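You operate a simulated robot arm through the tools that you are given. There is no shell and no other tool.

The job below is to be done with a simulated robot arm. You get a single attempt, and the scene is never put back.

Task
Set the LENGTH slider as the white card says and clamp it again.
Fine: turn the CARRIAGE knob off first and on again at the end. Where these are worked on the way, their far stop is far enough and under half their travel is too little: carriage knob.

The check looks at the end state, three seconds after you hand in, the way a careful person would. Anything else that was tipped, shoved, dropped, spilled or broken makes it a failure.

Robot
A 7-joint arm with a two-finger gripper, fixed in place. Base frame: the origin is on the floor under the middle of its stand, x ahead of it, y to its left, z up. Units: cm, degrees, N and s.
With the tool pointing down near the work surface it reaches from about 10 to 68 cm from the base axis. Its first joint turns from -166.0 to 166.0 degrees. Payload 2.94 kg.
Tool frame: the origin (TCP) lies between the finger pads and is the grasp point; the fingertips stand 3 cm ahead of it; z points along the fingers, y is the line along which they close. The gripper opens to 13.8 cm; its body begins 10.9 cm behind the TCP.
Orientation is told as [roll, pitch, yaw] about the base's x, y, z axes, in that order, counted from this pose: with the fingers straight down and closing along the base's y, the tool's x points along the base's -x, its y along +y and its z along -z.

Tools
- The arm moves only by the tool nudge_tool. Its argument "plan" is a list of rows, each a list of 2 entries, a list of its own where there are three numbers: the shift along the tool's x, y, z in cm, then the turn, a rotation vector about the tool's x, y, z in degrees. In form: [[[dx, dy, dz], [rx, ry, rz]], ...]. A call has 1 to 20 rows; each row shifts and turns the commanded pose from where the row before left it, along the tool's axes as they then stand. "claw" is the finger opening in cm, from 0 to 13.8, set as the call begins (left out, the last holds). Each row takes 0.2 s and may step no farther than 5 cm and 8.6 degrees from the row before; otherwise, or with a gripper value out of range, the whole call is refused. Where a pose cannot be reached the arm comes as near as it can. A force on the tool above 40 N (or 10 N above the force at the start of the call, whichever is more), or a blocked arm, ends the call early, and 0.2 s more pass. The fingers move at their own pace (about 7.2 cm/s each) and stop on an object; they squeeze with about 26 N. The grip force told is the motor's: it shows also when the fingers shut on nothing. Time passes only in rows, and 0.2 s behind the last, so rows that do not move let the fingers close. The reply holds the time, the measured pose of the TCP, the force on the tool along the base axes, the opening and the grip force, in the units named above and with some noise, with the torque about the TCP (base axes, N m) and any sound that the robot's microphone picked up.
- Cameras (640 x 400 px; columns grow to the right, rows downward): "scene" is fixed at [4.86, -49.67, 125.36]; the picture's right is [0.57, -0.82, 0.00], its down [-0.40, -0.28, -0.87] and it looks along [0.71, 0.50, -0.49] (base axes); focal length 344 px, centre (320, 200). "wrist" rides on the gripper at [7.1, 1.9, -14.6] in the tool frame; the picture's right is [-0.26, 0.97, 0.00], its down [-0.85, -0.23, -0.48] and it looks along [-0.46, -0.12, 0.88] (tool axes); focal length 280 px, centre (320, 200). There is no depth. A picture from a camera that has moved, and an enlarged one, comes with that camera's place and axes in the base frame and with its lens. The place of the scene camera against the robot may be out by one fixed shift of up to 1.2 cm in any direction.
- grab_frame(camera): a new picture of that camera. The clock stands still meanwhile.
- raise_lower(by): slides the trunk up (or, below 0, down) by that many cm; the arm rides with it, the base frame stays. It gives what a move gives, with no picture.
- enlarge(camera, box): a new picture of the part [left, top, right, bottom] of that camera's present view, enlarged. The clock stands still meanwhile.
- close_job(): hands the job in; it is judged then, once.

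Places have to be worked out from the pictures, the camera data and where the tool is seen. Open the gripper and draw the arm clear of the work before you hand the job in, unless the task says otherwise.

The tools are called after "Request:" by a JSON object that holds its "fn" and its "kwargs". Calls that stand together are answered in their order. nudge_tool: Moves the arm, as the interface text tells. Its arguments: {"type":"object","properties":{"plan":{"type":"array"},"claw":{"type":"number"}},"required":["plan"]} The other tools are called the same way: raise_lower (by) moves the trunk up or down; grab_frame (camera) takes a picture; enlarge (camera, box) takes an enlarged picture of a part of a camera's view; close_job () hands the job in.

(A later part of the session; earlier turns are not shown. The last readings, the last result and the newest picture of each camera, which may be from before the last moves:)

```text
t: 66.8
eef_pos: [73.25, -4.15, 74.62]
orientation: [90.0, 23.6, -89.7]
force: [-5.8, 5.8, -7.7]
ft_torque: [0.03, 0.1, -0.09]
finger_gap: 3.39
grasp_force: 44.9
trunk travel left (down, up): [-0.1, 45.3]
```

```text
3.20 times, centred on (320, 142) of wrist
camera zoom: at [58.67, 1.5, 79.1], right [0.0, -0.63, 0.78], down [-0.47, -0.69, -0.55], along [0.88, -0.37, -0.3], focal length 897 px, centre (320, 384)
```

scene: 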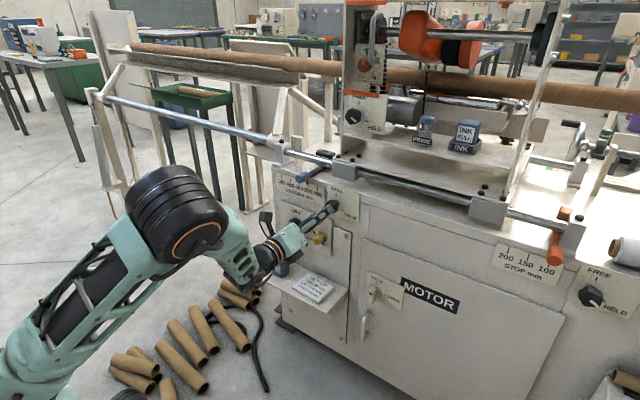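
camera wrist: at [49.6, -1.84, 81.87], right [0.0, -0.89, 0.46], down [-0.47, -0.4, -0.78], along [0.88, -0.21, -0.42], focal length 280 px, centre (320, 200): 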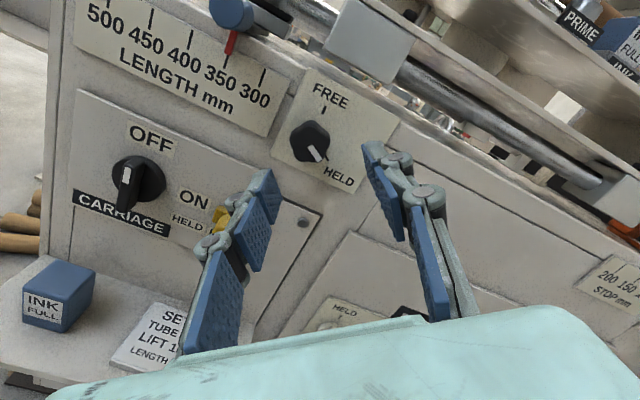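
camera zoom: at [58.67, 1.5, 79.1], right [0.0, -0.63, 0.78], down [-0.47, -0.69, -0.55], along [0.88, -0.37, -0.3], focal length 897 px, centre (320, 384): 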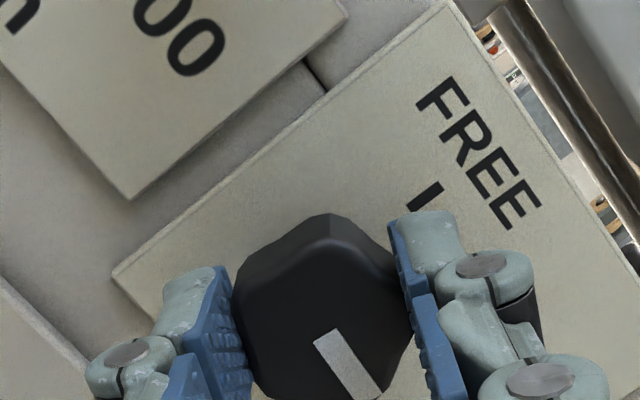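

The knob turns with the gripper at little force. I continue another 48°.

Request:
{"fn": "nudge_tool", "kwargs": {"plan": [[[0, 0, 0], [0, 0, -8]], [[0, 0, 0], [0, 0, -8]], [[0, 0, 0], [0, 0, -8]], [[0, 0, 0], [0, 0, -8]], [[0, 0, 0], [0, 0, -8]], [[0, 0, 0], [0, 0, -8]], [[0, 0, 0], [0, 0, 0]]]}}

Request:
{"fn": "grab_frame", "kwargs": {"camera": "scene"}}

Request:
{"fn": "enlarge", "kwargs": {"camera": "wrist", "box": [220, 80, 420, 205]}}

```text
t: 68.4
eef_pos: [73.32, -4.15, 74.35]
orientation: [89.5, -24.4, -89.5]
force: [-4.6, 3.6, -20.0]
ft_torque: [0.06, 0.2, -0.21]
finger_gap: 3.38
grasp_force: 44.5
trunk travel left (down, up): [-0.1, 45.3]
```

```text
taken
```

scene: 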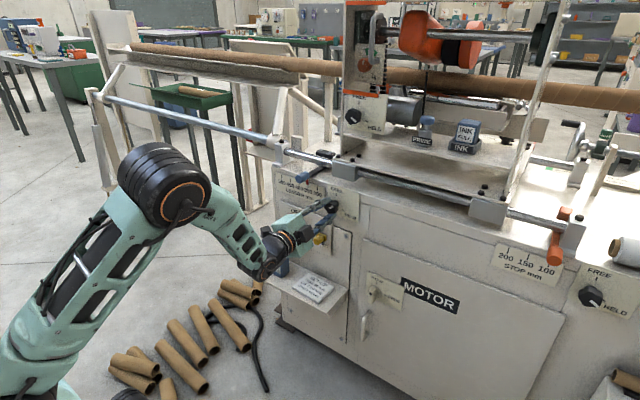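

```text
3.20 times, centred on (320, 142) of wrist
camera zoom: at [58.66, 3.01, 73.14], right [0.01, 0.16, 0.99], down [-0.47, -0.87, 0.14], along [0.88, -0.47, 0.07], focal length 897 px, centre (320, 384)
```

zoom: 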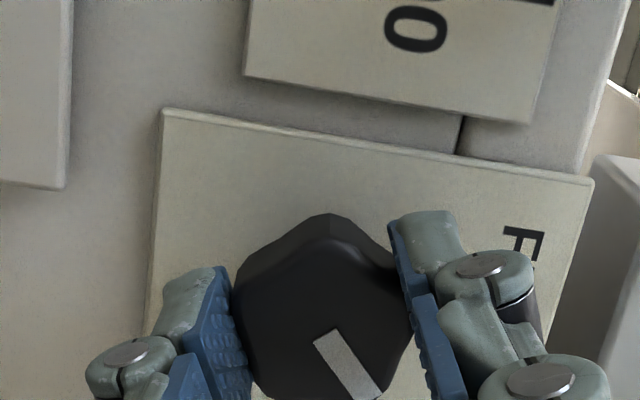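

72° done, mark still tracking; a 20 N downward load has grown, always along tool -y. I relieve it by 0.25 cm and turn another 40°.

Request:
{"fn": "nudge_tool", "kwargs": {"plan": [[[0.05, -0.25, 0], [0, 0, 0]], [[0.05, 0, 0], [0, 0, -8]], [[0.05, 0, 0], [0, 0, -8]], [[0.05, 0, 0], [0, 0, -8]], [[0.05, 0, 0], [0, 0, -8]], [[0, 0, 0], [0, 0, -8]], [[0, 0, 0], [0, 0, 0]]]}}

Request:
{"fn": "enlarge", "kwargs": {"camera": "wrist", "box": [220, 80, 420, 205]}}

Request:
{"fn": "enlarge", "kwargs": {"camera": "scene", "box": [270, 175, 382, 245]}}

```text
t: 70.0
eef_pos: [73.17, -4.44, 74.16]
orientation: [89.6, -64.4, -89.5]
force: [-10.3, -9.7, -15.1]
ft_torque: [0.0, 0.57, -0.33]
finger_gap: 3.4
grasp_force: 44.6
trunk travel left (down, up): [-0.1, 45.3]
```

```text
3.20 times, centred on (320, 142) of wrist
camera zoom: at [58.69, 0.45, 68.5], right [0.0, 0.76, 0.65], down [-0.47, -0.57, 0.67], along [0.88, -0.31, 0.36], focal length 897 px, centre (320, 384)
```

zoom: 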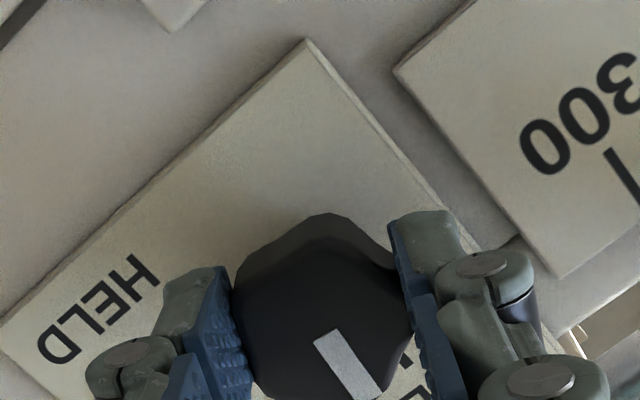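

```text
5.71 times, centred on (326, 210) of scene
camera zoom: at [4.86, -49.67, 125.36], right [0.57, -0.82, 0.0], down [-0.4, -0.28, -0.87], along [0.71, 0.5, -0.49], focal length 1963 px, centre (286, 143)
```

zoom: 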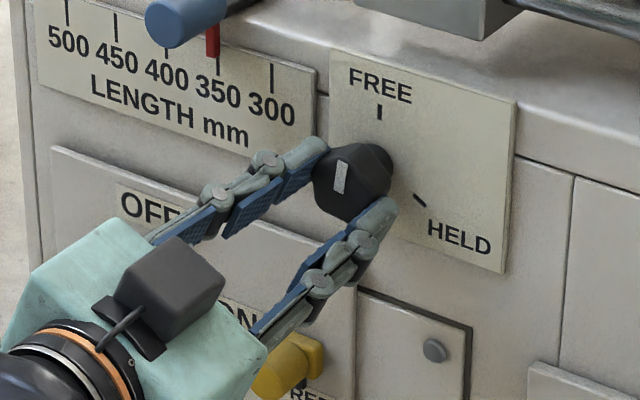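

112° done; the mark points nearly at FREE (about 14° short by the scene view). I turn another 14° and watch for the stop.

Request:
{"fn": "nudge_tool", "kwargs": {"plan": [[[0.05, -0.15, 0], [0, 0, -4]], [[0, 0, 0], [0, 0, -5]], [[0, 0, 0], [0, 0, -5]], [[0, 0, 0], [0, 0, 0]]]}}

Request:
{"fn": "enlarge", "kwargs": {"camera": "wrist", "box": [220, 80, 420, 205]}}

Request:
{"fn": "enlarge", "kwargs": {"camera": "scene", "box": [270, 175, 382, 245]}}

```text
t: 71.0
eef_pos: [73.21, -4.31, 74.07]
orientation: [90.1, -78.3, -90.0]
force: [0.8, -15.1, -9.5]
ft_torque: [0.87, 0.41, -0.46]
finger_gap: 3.45
grasp_force: 45.0
trunk travel left (down, up): [-0.1, 45.3]
```

```text
3.20 times, centred on (320, 142) of wrist
camera zoom: at [58.73, -1.13, 67.45], right [0.0, 0.89, 0.45], down [-0.48, -0.4, 0.78], along [0.88, -0.21, 0.42], focal length 897 px, centre (320, 384)
```

zoom: 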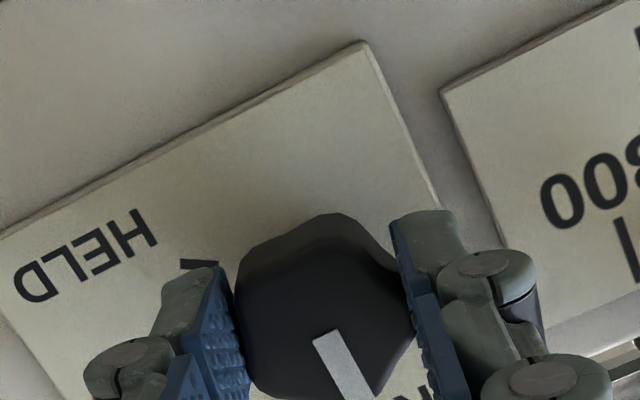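

```text
5.71 times, centred on (326, 210) of scene
camera zoom: at [4.86, -49.67, 125.36], right [0.57, -0.82, 0.0], down [-0.4, -0.28, -0.87], along [0.71, 0.5, -0.49], focal length 1963 px, centre (286, 143)
```

zoom: 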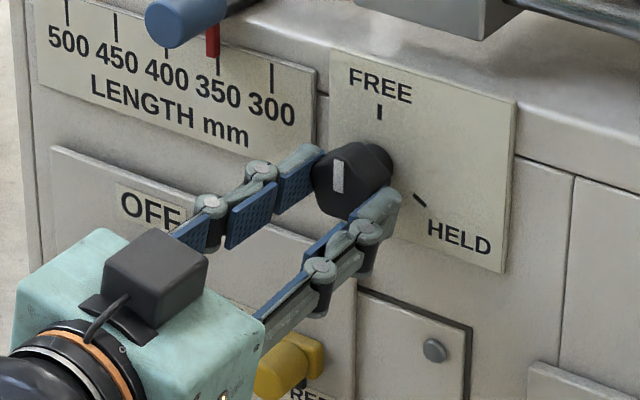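

A torque of 0.87 N m has built up and the knob slipped slightly in the pads: it is at the FREE stop, mark upright. I open and draw back 8 cm.

Request:
{"fn": "nudge_tool", "kwargs": {"plan": [[[0, 0, 0], [0, 0, 0]], [[0, 0, 0], [0, 0, 0]]], "claw": 6}}

Request:
{"fn": "nudge_tool", "kwargs": {"plan": [[[0, 0, -2], [0, 0, 0]], [[0, 0, -2], [0, 0, 0]], [[0, 0, -2], [0, 0, 0]], [[0, 0, -2], [0, 0, 0]], [[0, 0, 0], [0, 0, 0]]]}}

Request:
{"fn": "grab_frame", "kwargs": {"camera": "wrist"}}

Request:
{"fn": "grab_frame", "kwargs": {"camera": "scene"}}

```text
t: 71.6
eef_pos: [73.25, -4.06, 74.37]
orientation: [91.0, -78.4, -90.5]
force: [-0.4, 0.2, 0.6]
ft_torque: [0.0, -0.02, 0.01]
finger_gap: 6.04
grasp_force: 0.1
trunk travel left (down, up): [-0.1, 45.3]
```

```text
t: 72.8
eef_pos: [65.17, -4.24, 74.22]
orientation: [90.3, -78.3, -90.0]
force: [-0.1, -0.3, -0.1]
ft_torque: [0.0, 0.01, -0.02]
finger_gap: 6.02
grasp_force: 0.1
trunk travel left (down, up): [-0.1, 45.3]
```

```text
taken
camera wrist: at [50.66, -1.03, 67.47], right [0.0, 0.89, 0.45], down [-0.47, -0.4, 0.78], along [0.88, -0.21, 0.43], focal length 280 px, centre (320, 200)
```

wrist: 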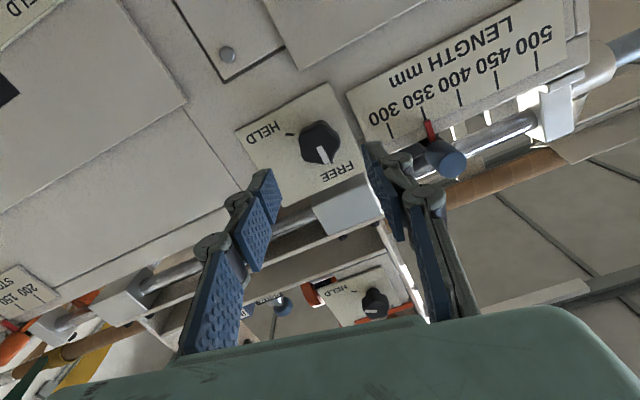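

```text
taken
```

scene: 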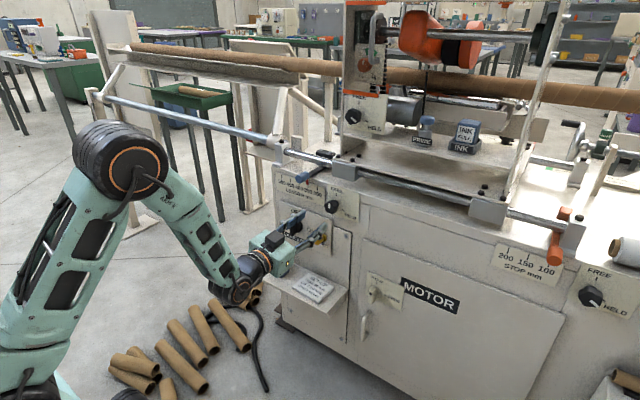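

The mark is on FREE. I roll the last 12° so the fingers close level, and move in front of the LENGTH handle, still 8 cm away from it.

Request:
{"fn": "nudge_tool", "kwargs": {"plan": [[[0, 0, 0], [0, 0, -5.9]], [[0, 0, 0], [0, 0, -5.9]], [[-1.95, 2.2, 0], [0, 0, 0]], [[-1.95, 2.2, 0], [0, 0, 0]], [[-1.95, 2.2, 0], [0, 0, 0]], [[-1.95, 2.2, 0], [0, 0, 0]], [[0, 0, 0], [0, 0, 0]]]}}

Request:
{"fn": "grab_frame", "kwargs": {"camera": "wrist"}}

Request:
{"fn": "grab_frame", "kwargs": {"camera": "scene"}}

```text
t: 74.4
eef_pos: [65.04, 4.67, 82.18]
orientation: [-108.1, -89.8, 108.3]
force: [0.2, -0.6, 0.9]
ft_torque: [0.03, 0.03, -0.02]
finger_gap: 6.0
grasp_force: 0.1
trunk travel left (down, up): [-0.1, 45.3]
```

```text
taken
camera wrist: at [50.56, 6.48, 74.92], right [0.0, 0.97, 0.26], down [-0.48, -0.23, 0.85], along [0.88, -0.12, 0.46], focal length 280 px, centre (320, 200)
```

wrist: 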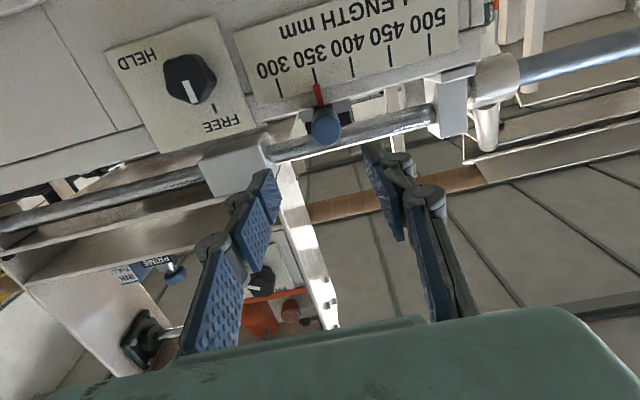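

```text
taken
```

scene: 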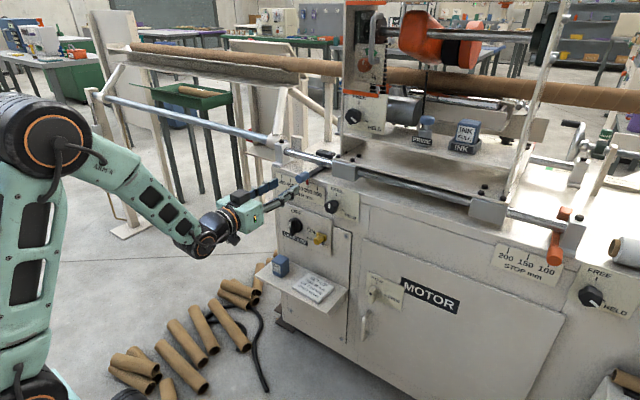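

The handle's end is at pixel (326, 128); the knob reads FREE. I enlarge to place the handle, pointer and ticks precisely.

Request:
{"fn": "enlarge", "kwargs": {"camera": "wrist", "box": [240, 10, 464, 150]}}

Request:
{"fn": "enlarge", "kwargs": {"camera": "scene", "box": [262, 150, 358, 210]}}

```text
2.86 times, centred on (352, 80) of wrist
camera zoom: at [50.56, 6.48, 74.92], right [0.0, 0.97, 0.26], down [-0.48, -0.23, 0.85], along [0.88, -0.12, 0.46], focal length 801 px, centre (229, 543)
```

zoom: 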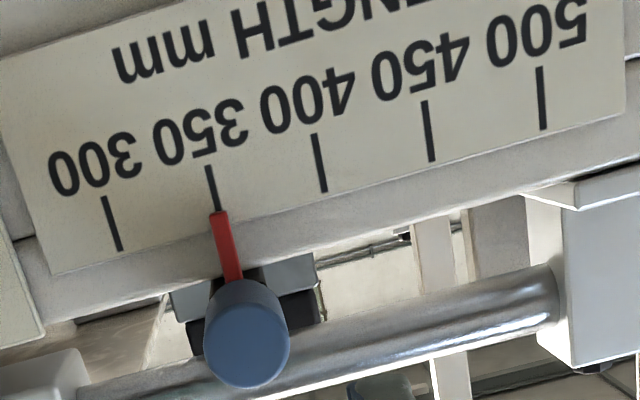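

```text
6.67 times, centred on (310, 180) of scene
camera zoom: at [4.86, -49.67, 125.36], right [0.57, -0.82, 0.0], down [-0.4, -0.28, -0.87], along [0.71, 0.5, -0.49], focal length 2290 px, centre (387, 333)
```

zoom: 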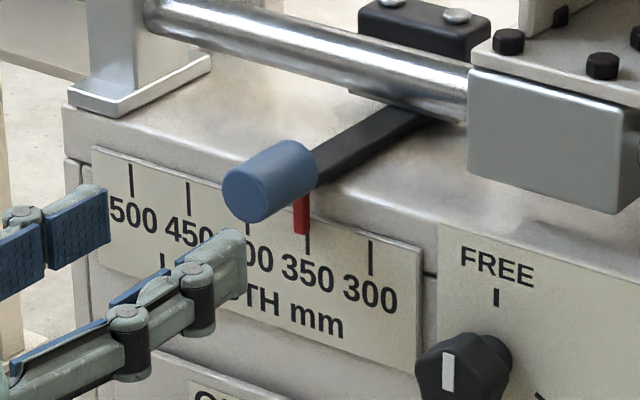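

In this near head-on view the pointer reads about 351 and the 400 tick lies about 3.4 cm to its left. The handle (2.6 cm thick) has its end at about (74.5, 5.6, 81.2). I align with it and come 5 cm closer.

Request:
{"fn": "nudge_tool", "kwargs": {"plan": [[[0.45, 0.45, 1.25], [0, 0, 0]], [[0.45, 0.45, 1.25], [0, 0, 0]], [[0, 0, 1.25], [0, 0, 0]], [[0, 0, 1.25], [0, 0, 0]], [[0, 0, 0], [0, 0, 0]]]}}

Request:
{"fn": "grab_frame", "kwargs": {"camera": "wrist"}}

Request:
{"fn": "enlarge", "kwargs": {"camera": "scene", "box": [262, 150, 358, 210]}}

```text
t: 75.6
eef_pos: [70.09, 5.56, 81.21]
orientation: [-106.8, -89.8, 106.9]
force: [-0.1, 0.4, 0.8]
ft_torque: [0.0, -0.02, 0.0]
finger_gap: 5.99
grasp_force: 0.1
trunk travel left (down, up): [-0.1, 45.3]
```

```text
taken
camera wrist: at [55.61, 7.29, 73.97], right [0.0, 0.97, 0.26], down [-0.48, -0.23, 0.85], along [0.88, -0.12, 0.46], focal length 280 px, centre (320, 200)
```

wrist: 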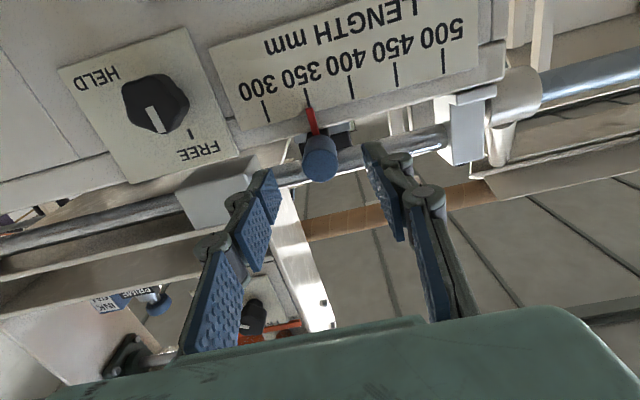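

```text
6.67 times, centred on (310, 180) of scene
camera zoom: at [4.86, -49.67, 125.36], right [0.57, -0.82, 0.0], down [-0.4, -0.28, -0.87], along [0.71, 0.5, -0.49], focal length 2290 px, centre (387, 333)
```

zoom: 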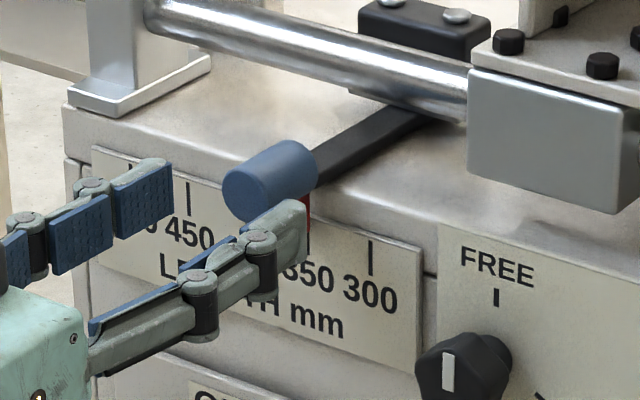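

Two views agree on the handle's end at about (73.8, 5.55, 80.9), right on the tool axis. I slide in 3.9 cm with the fingers either side.

Request:
{"fn": "nudge_tool", "kwargs": {"plan": [[[0.15, 0, 1.3], [0, 0, 0]], [[0.1, 0, 1.3], [0, 0, 0]], [[0, 0, 1.3], [0, 0, 0]], [[0, 0, 0], [0, 0, 0]]]}}

Request:
{"fn": "grab_frame", "kwargs": {"camera": "wrist"}}

Request:
{"fn": "enlarge", "kwargs": {"camera": "scene", "box": [262, 150, 358, 210]}}

```text
t: 76.6
eef_pos: [74.07, 5.59, 80.87]
orientation: [-98.0, -89.7, 98.3]
force: [0.9, -0.2, -0.2]
ft_torque: [-0.02, 0.01, -0.05]
finger_gap: 6.0
grasp_force: 0.1
trunk travel left (down, up): [-0.1, 45.3]
```

```text
taken
camera wrist: at [59.49, 7.3, 73.67], right [0.0, 0.97, 0.26], down [-0.48, -0.23, 0.85], along [0.88, -0.12, 0.46], focal length 280 px, centre (320, 200)
```

wrist: 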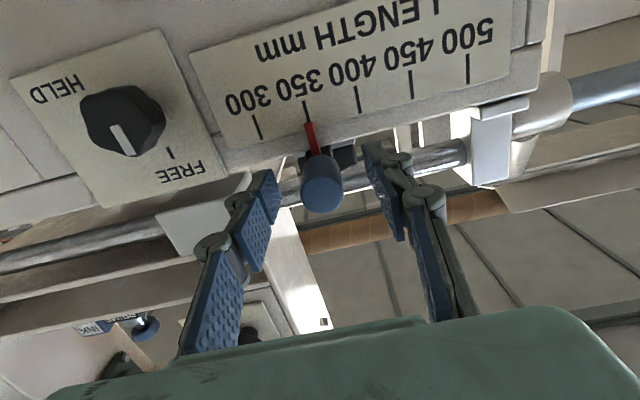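

```text
6.67 times, centred on (310, 180) of scene
camera zoom: at [4.86, -49.67, 125.36], right [0.57, -0.82, 0.0], down [-0.4, -0.28, -0.87], along [0.71, 0.5, -0.49], focal length 2290 px, centre (387, 333)
```

zoom: 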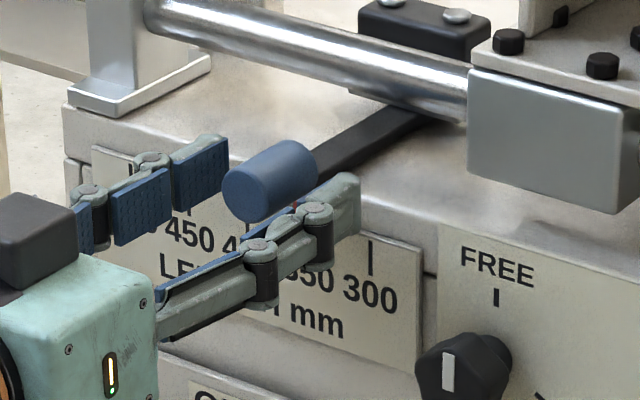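

The pads straddle the handle at the right height. I close on it.

Request:
{"fn": "nudge_tool", "kwargs": {"plan": [[[0, 0, 0], [0, 0, 0]], [[0, 0, 0], [0, 0, 0]], [[0, 0, 0], [0, 0, 0]]], "claw": 1.5}}

Request:
{"fn": "enlarge", "kwargs": {"camera": "wrist", "box": [220, 40, 476, 200]}}

```text
t: 77.4
eef_pos: [74.14, 5.48, 81.02]
orientation: [-107.0, -89.8, 107.4]
force: [0.7, -0.3, 0.1]
ft_torque: [-0.04, 0.04, -0.02]
finger_gap: 2.51
grasp_force: 44.7
trunk travel left (down, up): [-0.1, 45.3]
```

```text
2.50 times, centred on (348, 120) of wrist
camera zoom: at [59.49, 7.3, 73.68], right [0.0, 0.97, 0.26], down [-0.48, -0.23, 0.85], along [0.88, -0.12, 0.46], focal length 701 px, centre (250, 400)
```

zoom: 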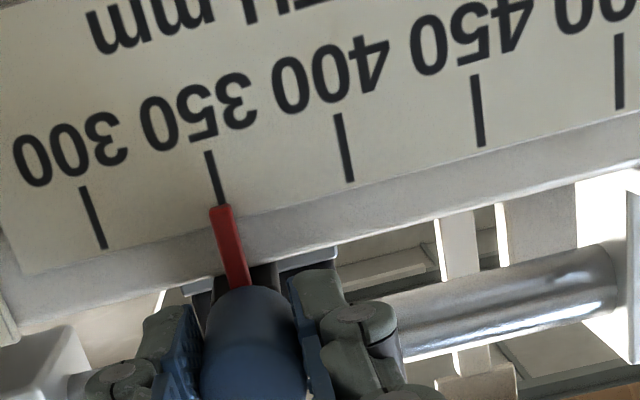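

Gripped at 2.51 cm with no side load; the pointer is on 350. I slide the handle left (tool +y) 1.6 cm first and check it moves freely.

Request:
{"fn": "nudge_tool", "kwargs": {"plan": [[[0, 0.4, 0], [0, 0, 0]], [[0, 0.4, 0], [0, 0, 0]], [[0, 0.4, 0], [0, 0, 0]], [[0, 0.4, 0], [0, 0, 0]], [[0, 0, 0], [0, 0, 0]]]}}

Request:
{"fn": "enlarge", "kwargs": {"camera": "wrist", "box": [220, 40, 476, 200]}}

```text
t: 78.6
eef_pos: [73.93, 7.07, 80.94]
orientation: [-122.5, -89.9, 122.8]
force: [3.8, -0.4, 1.7]
ft_torque: [-0.01, -0.01, -0.07]
finger_gap: 2.49
grasp_force: 45.5
trunk travel left (down, up): [-0.1, 45.3]
```

```text
2.50 times, centred on (348, 120) of wrist
camera zoom: at [59.5, 8.96, 73.66], right [0.0, 0.97, 0.26], down [-0.48, -0.23, 0.85], along [0.88, -0.12, 0.46], focal length 701 px, centre (250, 400)
```

zoom: 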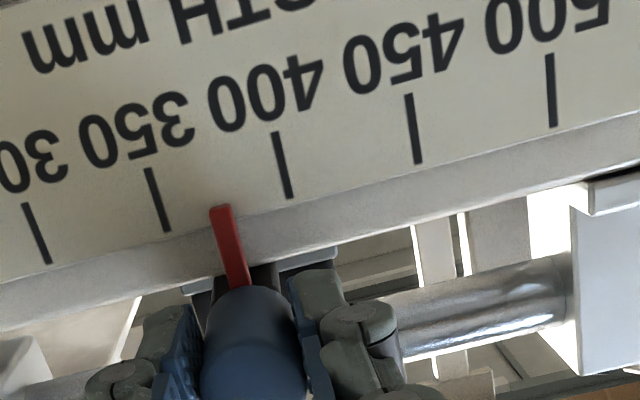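

It slides freely (no load). The 400 tick is about 1.9 cm further; I move 1.7 cm and look.

Request:
{"fn": "nudge_tool", "kwargs": {"plan": [[[0, 0.45, 0], [0, 0, 0]], [[0, 0.45, 0], [0, 0, 0]], [[0, 0.4, 0], [0, 0, 0]], [[0, 0.4, 0], [0, 0, 0]], [[0, 0, 0], [0, 0, 0]]]}}

Request:
{"fn": "enlarge", "kwargs": {"camera": "wrist", "box": [220, 40, 476, 200]}}

Request:
{"fn": "enlarge", "kwargs": {"camera": "wrist", "box": [270, 90, 350, 140]}}

```text
t: 79.8
eef_pos: [74.09, 8.8, 81.01]
orientation: [-121.6, -89.8, 121.9]
force: [7.2, -1.4, 3.4]
ft_torque: [0.03, 0.25, -0.05]
finger_gap: 2.53
grasp_force: 45.1
trunk travel left (down, up): [-0.1, 45.3]
```

```text
2.50 times, centred on (348, 120) of wrist
camera zoom: at [59.5, 10.63, 73.67], right [0.0, 0.97, 0.26], down [-0.48, -0.23, 0.85], along [0.88, -0.12, 0.46], focal length 701 px, centre (250, 400)
```

zoom: 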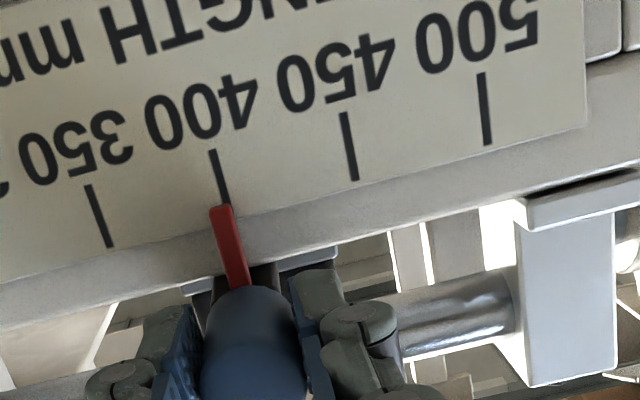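

```text
8.00 times, centred on (310, 115) of wrist
camera zoom: at [59.5, 10.63, 73.67], right [0.0, 0.97, 0.26], down [-0.48, -0.23, 0.85], along [0.88, -0.12, 0.46], focal length 2243 px, centre (400, 880)
```

zoom: 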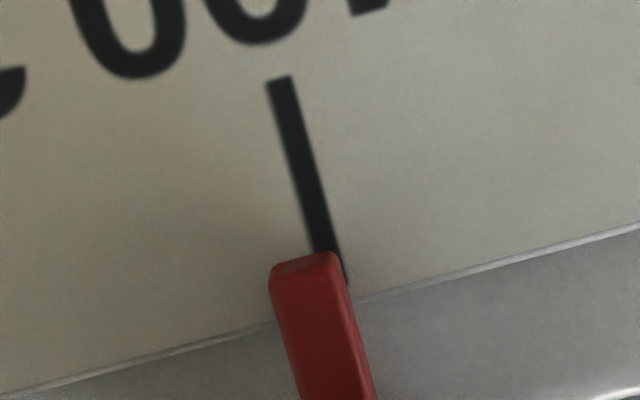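

The pointer is almost on the 400 tick, by my reckoning about 0.08 cm short once parallax is allowed for. I nudge that much and look again closely.

Request:
{"fn": "nudge_tool", "kwargs": {"plan": [[[0, 0.09, 0], [0, 0, 0]], [[0, 0, 0], [0, 0, 0]], [[0, 0, 0], [0, 0, 0]]]}}

Request:
{"fn": "enlarge", "kwargs": {"camera": "wrist", "box": [290, 100, 338, 130]}}

Request:
{"fn": "enlarge", "kwargs": {"camera": "scene", "box": [270, 165, 318, 195]}}

```text
t: 80.6
eef_pos: [74.04, 8.85, 80.93]
orientation: [-135.4, -89.8, 135.8]
force: [13.7, -1.3, 5.3]
ft_torque: [0.01, -0.12, -0.07]
finger_gap: 2.5
grasp_force: 44.3
trunk travel left (down, up): [-0.1, 45.3]
```

```text
13.33 times, centred on (314, 115) of wrist
camera zoom: at [59.5, 10.71, 73.65], right [0.0, 0.97, 0.26], down [-0.48, -0.23, 0.85], along [0.88, -0.12, 0.46], focal length 3738 px, centre (400, 1333)
```

zoom: 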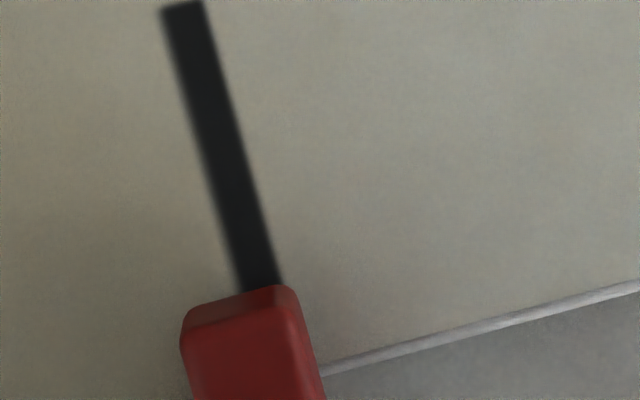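

```text
13.33 times, centred on (294, 180) of scene
camera zoom: at [4.86, -49.67, 125.36], right [0.57, -0.82, 0.0], down [-0.4, -0.28, -0.87], along [0.71, 0.5, -0.49], focal length 4580 px, centre (667, 467)
```

zoom: 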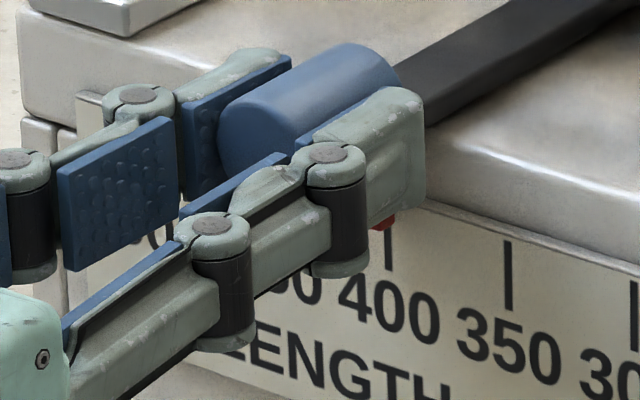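

The pointer's centre line is within about 0.06 cm of the tick. I nudge 0.05 cm more, then open the fingers and check that it stays.

Request:
{"fn": "nudge_tool", "kwargs": {"plan": [[[0, 0.05, 0], [0, 0, 0]], [[0, 0, 0], [0, 0, 0]], [[0, 0, 0], [0, 0, 0]]]}}

Request:
{"fn": "enlarge", "kwargs": {"camera": "wrist", "box": [290, 100, 338, 130]}}

```text
t: 81.4
eef_pos: [73.95, 8.97, 80.94]
orientation: [-138.7, -89.8, 139.0]
force: [15.4, -2.1, 8.1]
ft_torque: [-0.02, -0.19, -0.07]
finger_gap: 2.51
grasp_force: 45.4
trunk travel left (down, up): [-0.1, 45.3]
```

```text
13.33 times, centred on (314, 115) of wrist
camera zoom: at [59.5, 10.75, 73.65], right [0.0, 0.97, 0.26], down [-0.48, -0.23, 0.85], along [0.88, -0.12, 0.46], focal length 3738 px, centre (400, 1333)
```

zoom: 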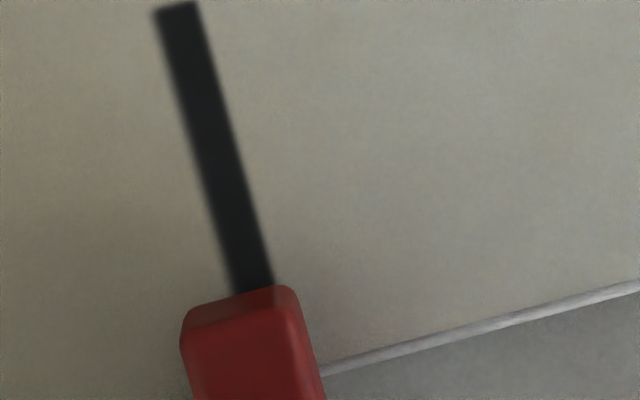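

By this view the pointer is within a few hundredths of a cm of 400. I open the fingers and check that the slider stays put.

Request:
{"fn": "nudge_tool", "kwargs": {"plan": [[[0, 0, 0], [0, 0, 0]], [[0, 0, 0], [0, 0, 0]], [[0, 0, 0], [0, 0, 0]]], "claw": 6}}

Request:
{"fn": "enlarge", "kwargs": {"camera": "wrist", "box": [290, 100, 338, 130]}}

Request:
{"fn": "grab_frame", "kwargs": {"camera": "wrist"}}

```text
t: 82.2
eef_pos: [73.99, 9.01, 80.88]
orientation: [-92.7, -89.8, 93.0]
force: [0.2, 1.0, 0.0]
ft_torque: [0.0, -0.01, 0.0]
finger_gap: 6.01
grasp_force: 0.1
trunk travel left (down, up): [-0.1, 45.3]
```

```text
13.33 times, centred on (314, 115) of wrist
camera zoom: at [59.43, 10.76, 73.57], right [0.0, 0.97, 0.26], down [-0.47, -0.23, 0.85], along [0.88, -0.12, 0.46], focal length 3738 px, centre (400, 1333)
```

zoom: 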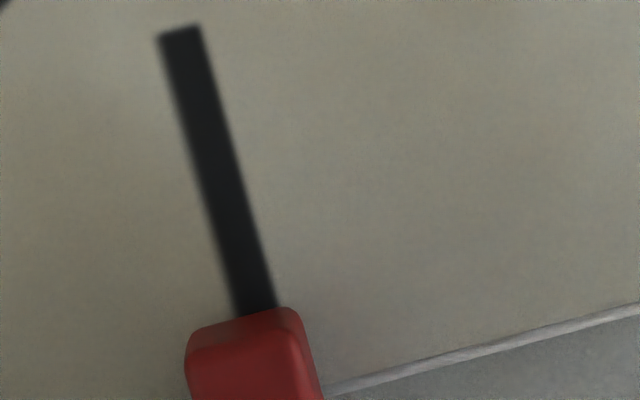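

```text
taken
camera wrist: at [59.43, 10.76, 73.57], right [0.0, 0.97, 0.26], down [-0.47, -0.23, 0.85], along [0.88, -0.12, 0.46], focal length 280 px, centre (320, 200)
```

wrist: 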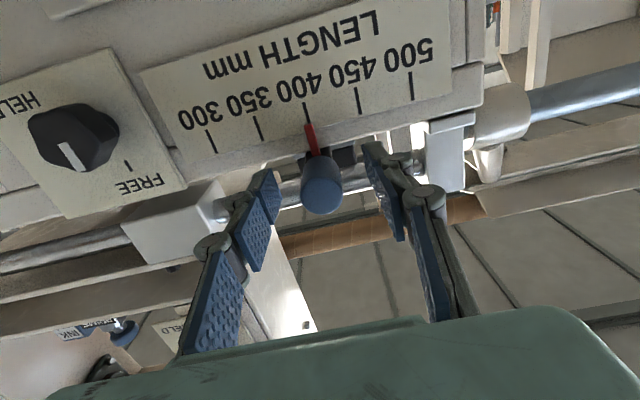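

The slider stayed. I withdraw straight back, then shift so the camera is exactly in front of the pointer for a parallax-free reading.

Request:
{"fn": "nudge_tool", "kwargs": {"plan": [[[0, 0, -2], [0, 0, 0]], [[0, 0, -2], [0, 0, 0]], [[0, -0.9, -2], [0, 0, 0]], [[0, -0.9, -2], [0, 0, 0]], [[0, 0, 0], [0, 0, 0]]]}}

Request:
{"fn": "enlarge", "kwargs": {"camera": "wrist", "box": [240, 20, 432, 140]}}

Request:
{"fn": "enlarge", "kwargs": {"camera": "wrist", "box": [300, 60, 348, 90]}}

Request:
{"fn": "grab_frame", "kwargs": {"camera": "scene"}}

```text
t: 83.4
eef_pos: [66.02, 7.04, 80.86]
orientation: [-110.2, -89.9, 110.5]
force: [0.5, -0.4, 0.1]
ft_torque: [0.02, -0.01, 0.03]
finger_gap: 5.98
grasp_force: 0.1
trunk travel left (down, up): [-0.1, 45.3]
```

```text
3.33 times, centred on (336, 80) of wrist
camera zoom: at [51.39, 8.88, 73.69], right [0.0, 0.97, 0.26], down [-0.48, -0.23, 0.85], along [0.88, -0.12, 0.46], focal length 935 px, centre (267, 600)
```

zoom: 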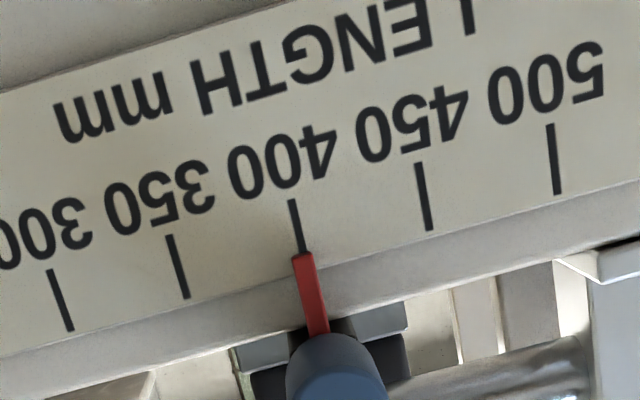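

```text
13.33 times, centred on (324, 75) of wrist
camera zoom: at [51.39, 8.88, 73.69], right [0.0, 0.97, 0.26], down [-0.48, -0.23, 0.85], along [0.88, -0.12, 0.46], focal length 3738 px, centre (267, 1867)
```

zoom: 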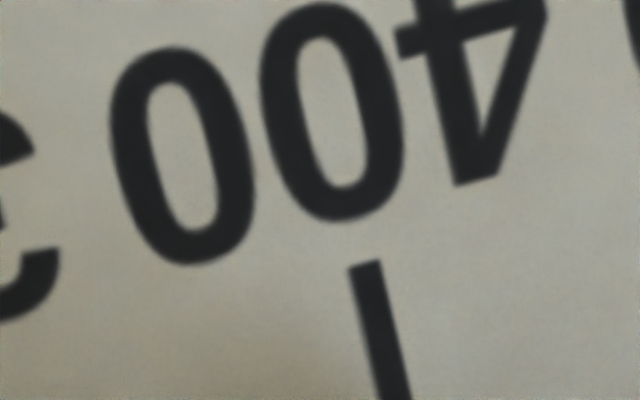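

```text
taken
```

scene: 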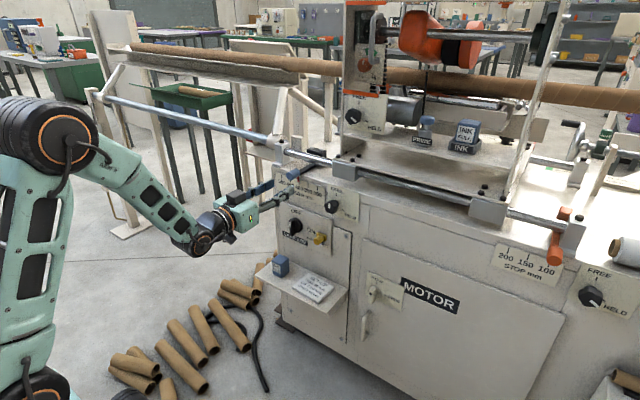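

From straight ahead the pointer lines up with the 400 tick. One closer look at the tip to be sure.

Request:
{"fn": "enlarge", "kwargs": {"camera": "wrist", "box": [307, 80, 355, 110]}}

Request:
{"fn": "enlarge", "kwargs": {"camera": "scene", "box": [262, 165, 342, 215]}}

```text
13.33 times, centred on (331, 95) of wrist
camera zoom: at [51.39, 8.88, 73.69], right [0.0, 0.97, 0.26], down [-0.48, -0.23, 0.85], along [0.88, -0.12, 0.46], focal length 3738 px, centre (173, 1600)
```

zoom: 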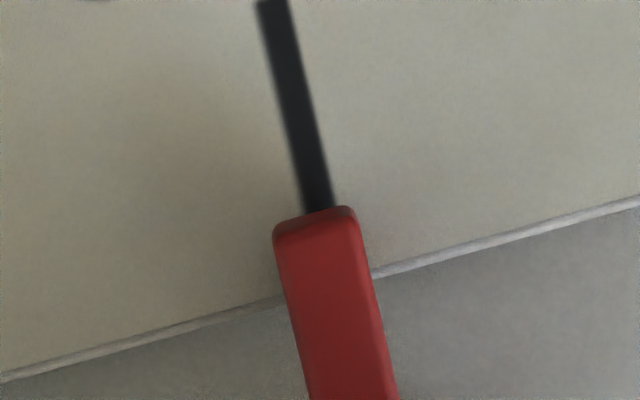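

```text
8.00 times, centred on (302, 190) of scene
camera zoom: at [4.86, -49.67, 125.36], right [0.57, -0.82, 0.0], down [-0.4, -0.28, -0.87], along [0.71, 0.5, -0.49], focal length 2748 px, centre (464, 280)
```

zoom: 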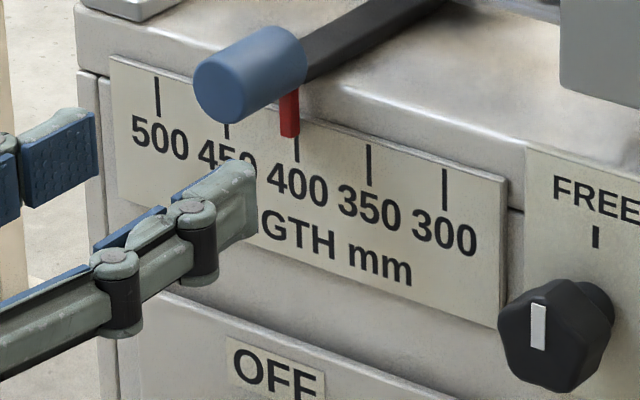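

The slider reads 400 to within about half a millimetre. Now back to the clamp knob: I move in front of it and roll +18° so the fingers again close on a lobe/flat pair, ready to turn 120° clockwise.

Request:
{"fn": "nudge_tool", "kwargs": {"plan": [[[1.29, -2.28, -0.25], [0, 0, 0]], [[1.29, -2.28, -0.25], [0, 0, 0]], [[1.29, -2.28, -0.25], [0, 0, 0]], [[1.29, -2.28, -0.25], [0, 0, 0]], [[1.29, -2.28, 0], [0, 0, 0]], [[0, 0, 0], [0, 0, 6]], [[0, 0, 0], [0, 0, 6]], [[0, 0, 0], [0, 0, 6]], [[0, 0, 0], [0, 0, 0]]]}}

Request:
{"fn": "grab_frame", "kwargs": {"camera": "wrist"}}

Request:
{"fn": "enlarge", "kwargs": {"camera": "wrist", "box": [220, 80, 420, 205]}}

```text
t: 85.4
eef_pos: [65.07, -4.38, 74.46]
orientation: [90.2, -72.2, -89.9]
force: [-0.5, 0.2, 0.3]
ft_torque: [-0.03, 0.03, -0.05]
finger_gap: 6.01
grasp_force: 0.0
trunk travel left (down, up): [-0.1, 45.3]
```

```text
taken
camera wrist: at [50.51, -0.36, 68.15], right [0.0, 0.84, 0.55], down [-0.47, -0.48, 0.74], along [0.88, -0.26, 0.4], focal length 280 px, centre (320, 200)
```

wrist: 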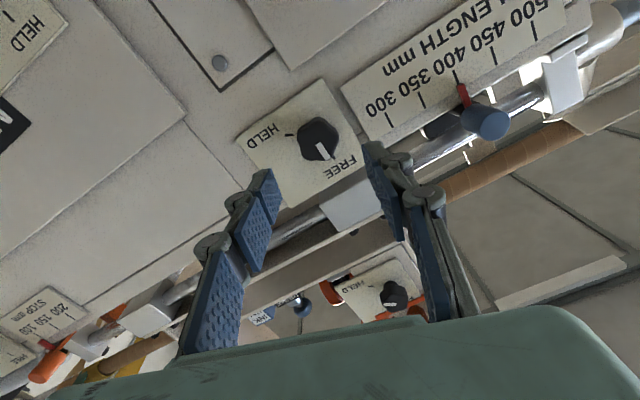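

```text
3.20 times, centred on (320, 142) of wrist
camera zoom: at [50.51, -0.36, 68.15], right [0.0, 0.84, 0.55], down [-0.47, -0.48, 0.74], along [0.88, -0.26, 0.4], focal length 897 px, centre (320, 384)
```

zoom: 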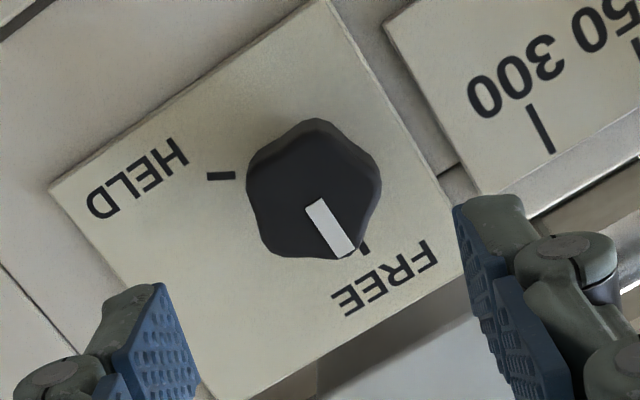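

Aligned within 0.2 cm, and the lobe pattern matches the pads as in the first grip. I slide in 8.1 cm around the knob.

Request:
{"fn": "nudge_tool", "kwargs": {"plan": [[[0, 0, 1.35], [0, 0, 0]], [[0, 0, 1.35], [0, 0, 0]], [[0, 0, 1.35], [0, 0, 0]], [[0, 0, 1.35], [0, 0, 0]], [[0, 0, 1.35], [0, 0, 0]], [[0, 0, 1.35], [0, 0, 0]], [[0, 0, 0], [0, 0, 0]]]}}

Request:
{"fn": "enlarge", "kwargs": {"camera": "wrist", "box": [220, 80, 420, 205]}}

```text
t: 87.0
eef_pos: [73.03, -4.22, 74.36]
orientation: [90.1, -72.1, -89.9]
force: [1.1, -0.4, 0.6]
ft_torque: [0.02, -0.01, -0.01]
finger_gap: 6.01
grasp_force: 0.1
trunk travel left (down, up): [-0.1, 45.3]
```

```text
3.20 times, centred on (320, 142) of wrist
camera zoom: at [58.52, -0.29, 68.05], right [0.0, 0.84, 0.55], down [-0.47, -0.48, 0.74], along [0.88, -0.26, 0.4], focal length 897 px, centre (320, 384)
```

zoom: 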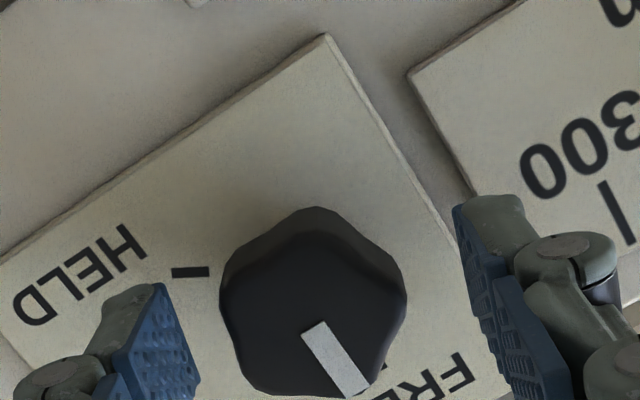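

Centred (0.1 cm). I close on the knob.

Request:
{"fn": "nudge_tool", "kwargs": {"plan": [[[0, 0, 0], [0, 0, 0]], [[0, 0, 0], [0, 0, 0]], [[0, 0, 0], [0, 0, 0]]], "claw": 2.5}}

Request:
{"fn": "enlarge", "kwargs": {"camera": "wrist", "box": [220, 80, 420, 205]}}

```text
t: 87.8
eef_pos: [73.0, -4.49, 74.28]
orientation: [89.9, -72.1, -89.8]
force: [2.2, -7.6, -2.5]
ft_torque: [-0.01, 0.16, -0.33]
finger_gap: 3.37
grasp_force: 45.3
trunk travel left (down, up): [-0.1, 45.3]
```

```text
3.20 times, centred on (320, 142) of wrist
camera zoom: at [58.53, -0.45, 68.01], right [0.0, 0.84, 0.55], down [-0.47, -0.48, 0.74], along [0.88, -0.26, 0.4], focal length 897 px, centre (320, 384)
```

zoom: 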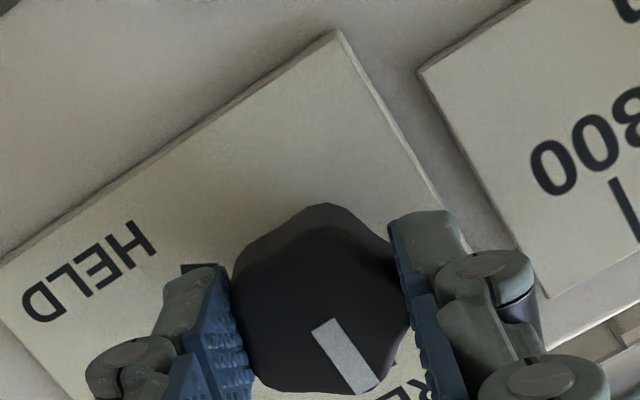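

Firm grip. I relax 0.15 cm of side load and begin the clockwise turn toward HELD, four rows first.

Request:
{"fn": "nudge_tool", "kwargs": {"plan": [[[0, -0.2, 0], [0, 0, 0]], [[0, 0, 0], [0, 0, 8]], [[0, 0, 0], [0, 0, 8]], [[0, 0, 0], [0, 0, 8]], [[0, 0, 0], [0, 0, 8]], [[0, 0, 0], [0, 0, 0]]]}}

Request:
{"fn": "enlarge", "kwargs": {"camera": "wrist", "box": [220, 80, 420, 205]}}

```text
t: 89.2
eef_pos: [73.1, -4.28, 74.47]
orientation: [90.1, -40.0, -89.6]
force: [-22.9, 0.8, -4.1]
ft_torque: [-0.02, -0.27, -0.34]
finger_gap: 3.4
grasp_force: 45.1
trunk travel left (down, up): [-0.1, 45.3]
```

```text
3.20 times, centred on (320, 142) of wrist
camera zoom: at [58.5, 2.21, 71.13], right [0.0, 0.42, 0.91], down [-0.47, -0.8, 0.37], along [0.88, -0.43, 0.2], focal length 897 px, centre (320, 384)
```

zoom: 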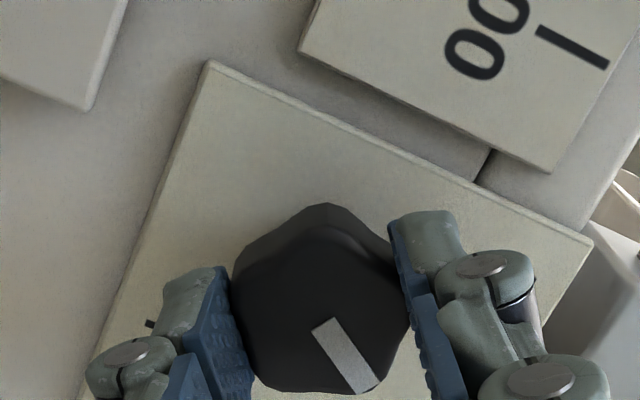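

32° done and the knob follows; a -23 N axial load has built up, so I ease back 0.2 cm and continue 40°.

Request:
{"fn": "nudge_tool", "kwargs": {"plan": [[[0, 0, -0.2], [0, 0, 0]], [[0, 0, 0], [0, 0, 8]], [[0, 0, 0], [0, 0, 8]], [[0, 0, 0], [0, 0, 8]], [[0, 0, 0], [0, 0, 8]], [[0, 0, 0], [0, 0, 8]], [[0, 0, 0], [0, 0, 0]]]}}

Request:
{"fn": "enlarge", "kwargs": {"camera": "wrist", "box": [220, 80, 420, 205]}}

```text
t: 90.8
eef_pos: [73.19, -4.28, 74.52]
orientation: [90.2, -0.2, -89.6]
force: [17.0, 8.3, 2.8]
ft_torque: [0.04, 0.01, 0.13]
finger_gap: 3.39
grasp_force: 45.3
trunk travel left (down, up): [-0.1, 45.3]
```

```text
3.20 times, centred on (320, 142) of wrist
camera zoom: at [58.48, 2.67, 76.21], right [0.0, -0.26, 0.97], down [-0.47, -0.85, -0.23], along [0.88, -0.45, -0.12], focal length 897 px, centre (320, 384)
```

zoom: 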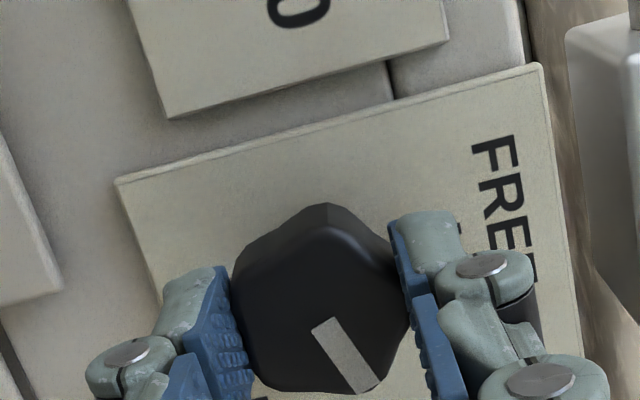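

72° done, loads moderate. I continue 40° more with a small axial correction.

Request:
{"fn": "nudge_tool", "kwargs": {"plan": [[[0, 0, 0.1], [0, 0, 0]], [[0, 0, 0], [0, 0, 8]], [[0, 0, 0], [0, 0, 8]], [[0, 0, 0], [0, 0, 8]], [[0, 0, 0], [0, 0, 8]], [[0, 0, 0], [0, 0, 8]], [[0, 0, 0], [0, 0, 0]]]}}

Request:
{"fn": "enlarge", "kwargs": {"camera": "wrist", "box": [220, 80, 420, 205]}}

Request:
{"fn": "enlarge", "kwargs": {"camera": "scene", "box": [270, 175, 382, 245]}}

```text
t: 92.4
eef_pos: [73.05, -4.34, 74.61]
orientation: [90.3, 39.9, -89.5]
force: [12.0, 8.3, 14.4]
ft_torque: [0.06, -0.44, 0.37]
finger_gap: 3.38
grasp_force: 44.6
trunk travel left (down, up): [-0.1, 45.3]
```

```text
3.20 times, centred on (320, 142) of wrist
camera zoom: at [58.49, -0.23, 80.42], right [0.0, -0.82, 0.57], down [-0.47, -0.51, -0.72], along [0.88, -0.27, -0.39], focal length 897 px, centre (320, 384)
```

zoom: 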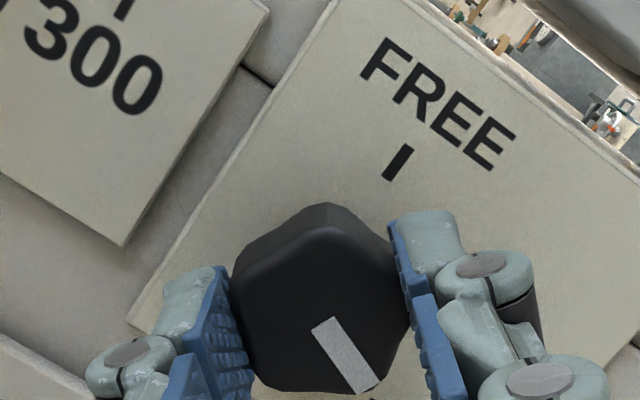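

```text
5.71 times, centred on (326, 210) of scene
camera zoom: at [4.86, -49.67, 125.36], right [0.57, -0.82, 0.0], down [-0.4, -0.28, -0.87], along [0.71, 0.5, -0.49], focal length 1963 px, centre (286, 143)
```

zoom: 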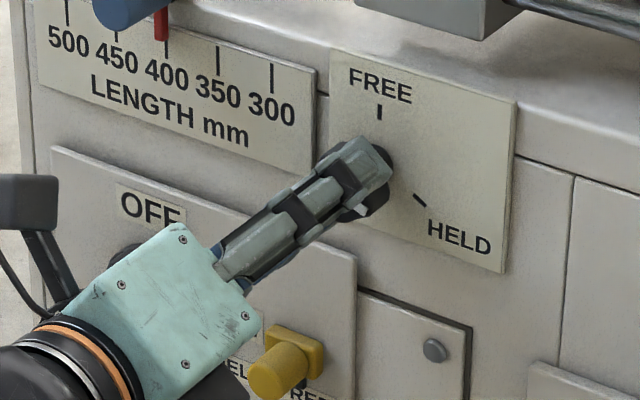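

112° done, no stop torque yet. I turn on 14° more and look for the stop.

Request:
{"fn": "nudge_tool", "kwargs": {"plan": [[[0, 0, 0.05], [0, 0, 5]], [[0, 0, 0], [0, 0, 5]], [[0, 0, 0], [0, 0, 4]], [[0, 0, 0], [0, 0, 0]]]}}

Request:
{"fn": "enlarge", "kwargs": {"camera": "wrist", "box": [220, 80, 420, 205]}}

```text
t: 93.4
eef_pos: [73.07, -4.45, 74.51]
orientation: [90.2, 53.9, -89.7]
force: [-2.5, 0.4, 13.8]
ft_torque: [-0.83, -0.5, 0.09]
finger_gap: 3.44
grasp_force: 44.4
trunk travel left (down, up): [-0.1, 45.3]
```

```text
3.20 times, centred on (320, 142) of wrist
camera zoom: at [58.49, -1.91, 81.17], right [0.0, -0.93, 0.36], down [-0.47, -0.32, -0.82], along [0.88, -0.17, -0.44], focal length 897 px, centre (320, 384)
```

zoom: 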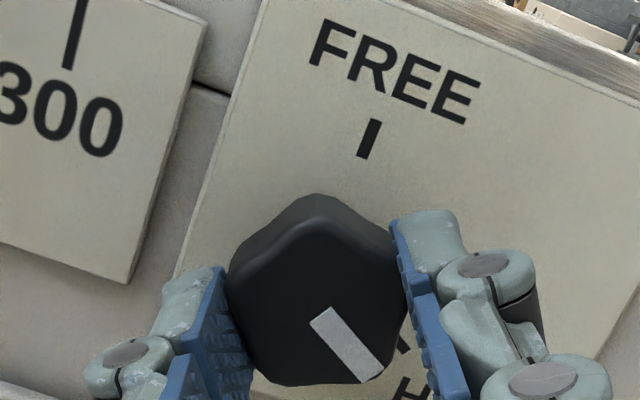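

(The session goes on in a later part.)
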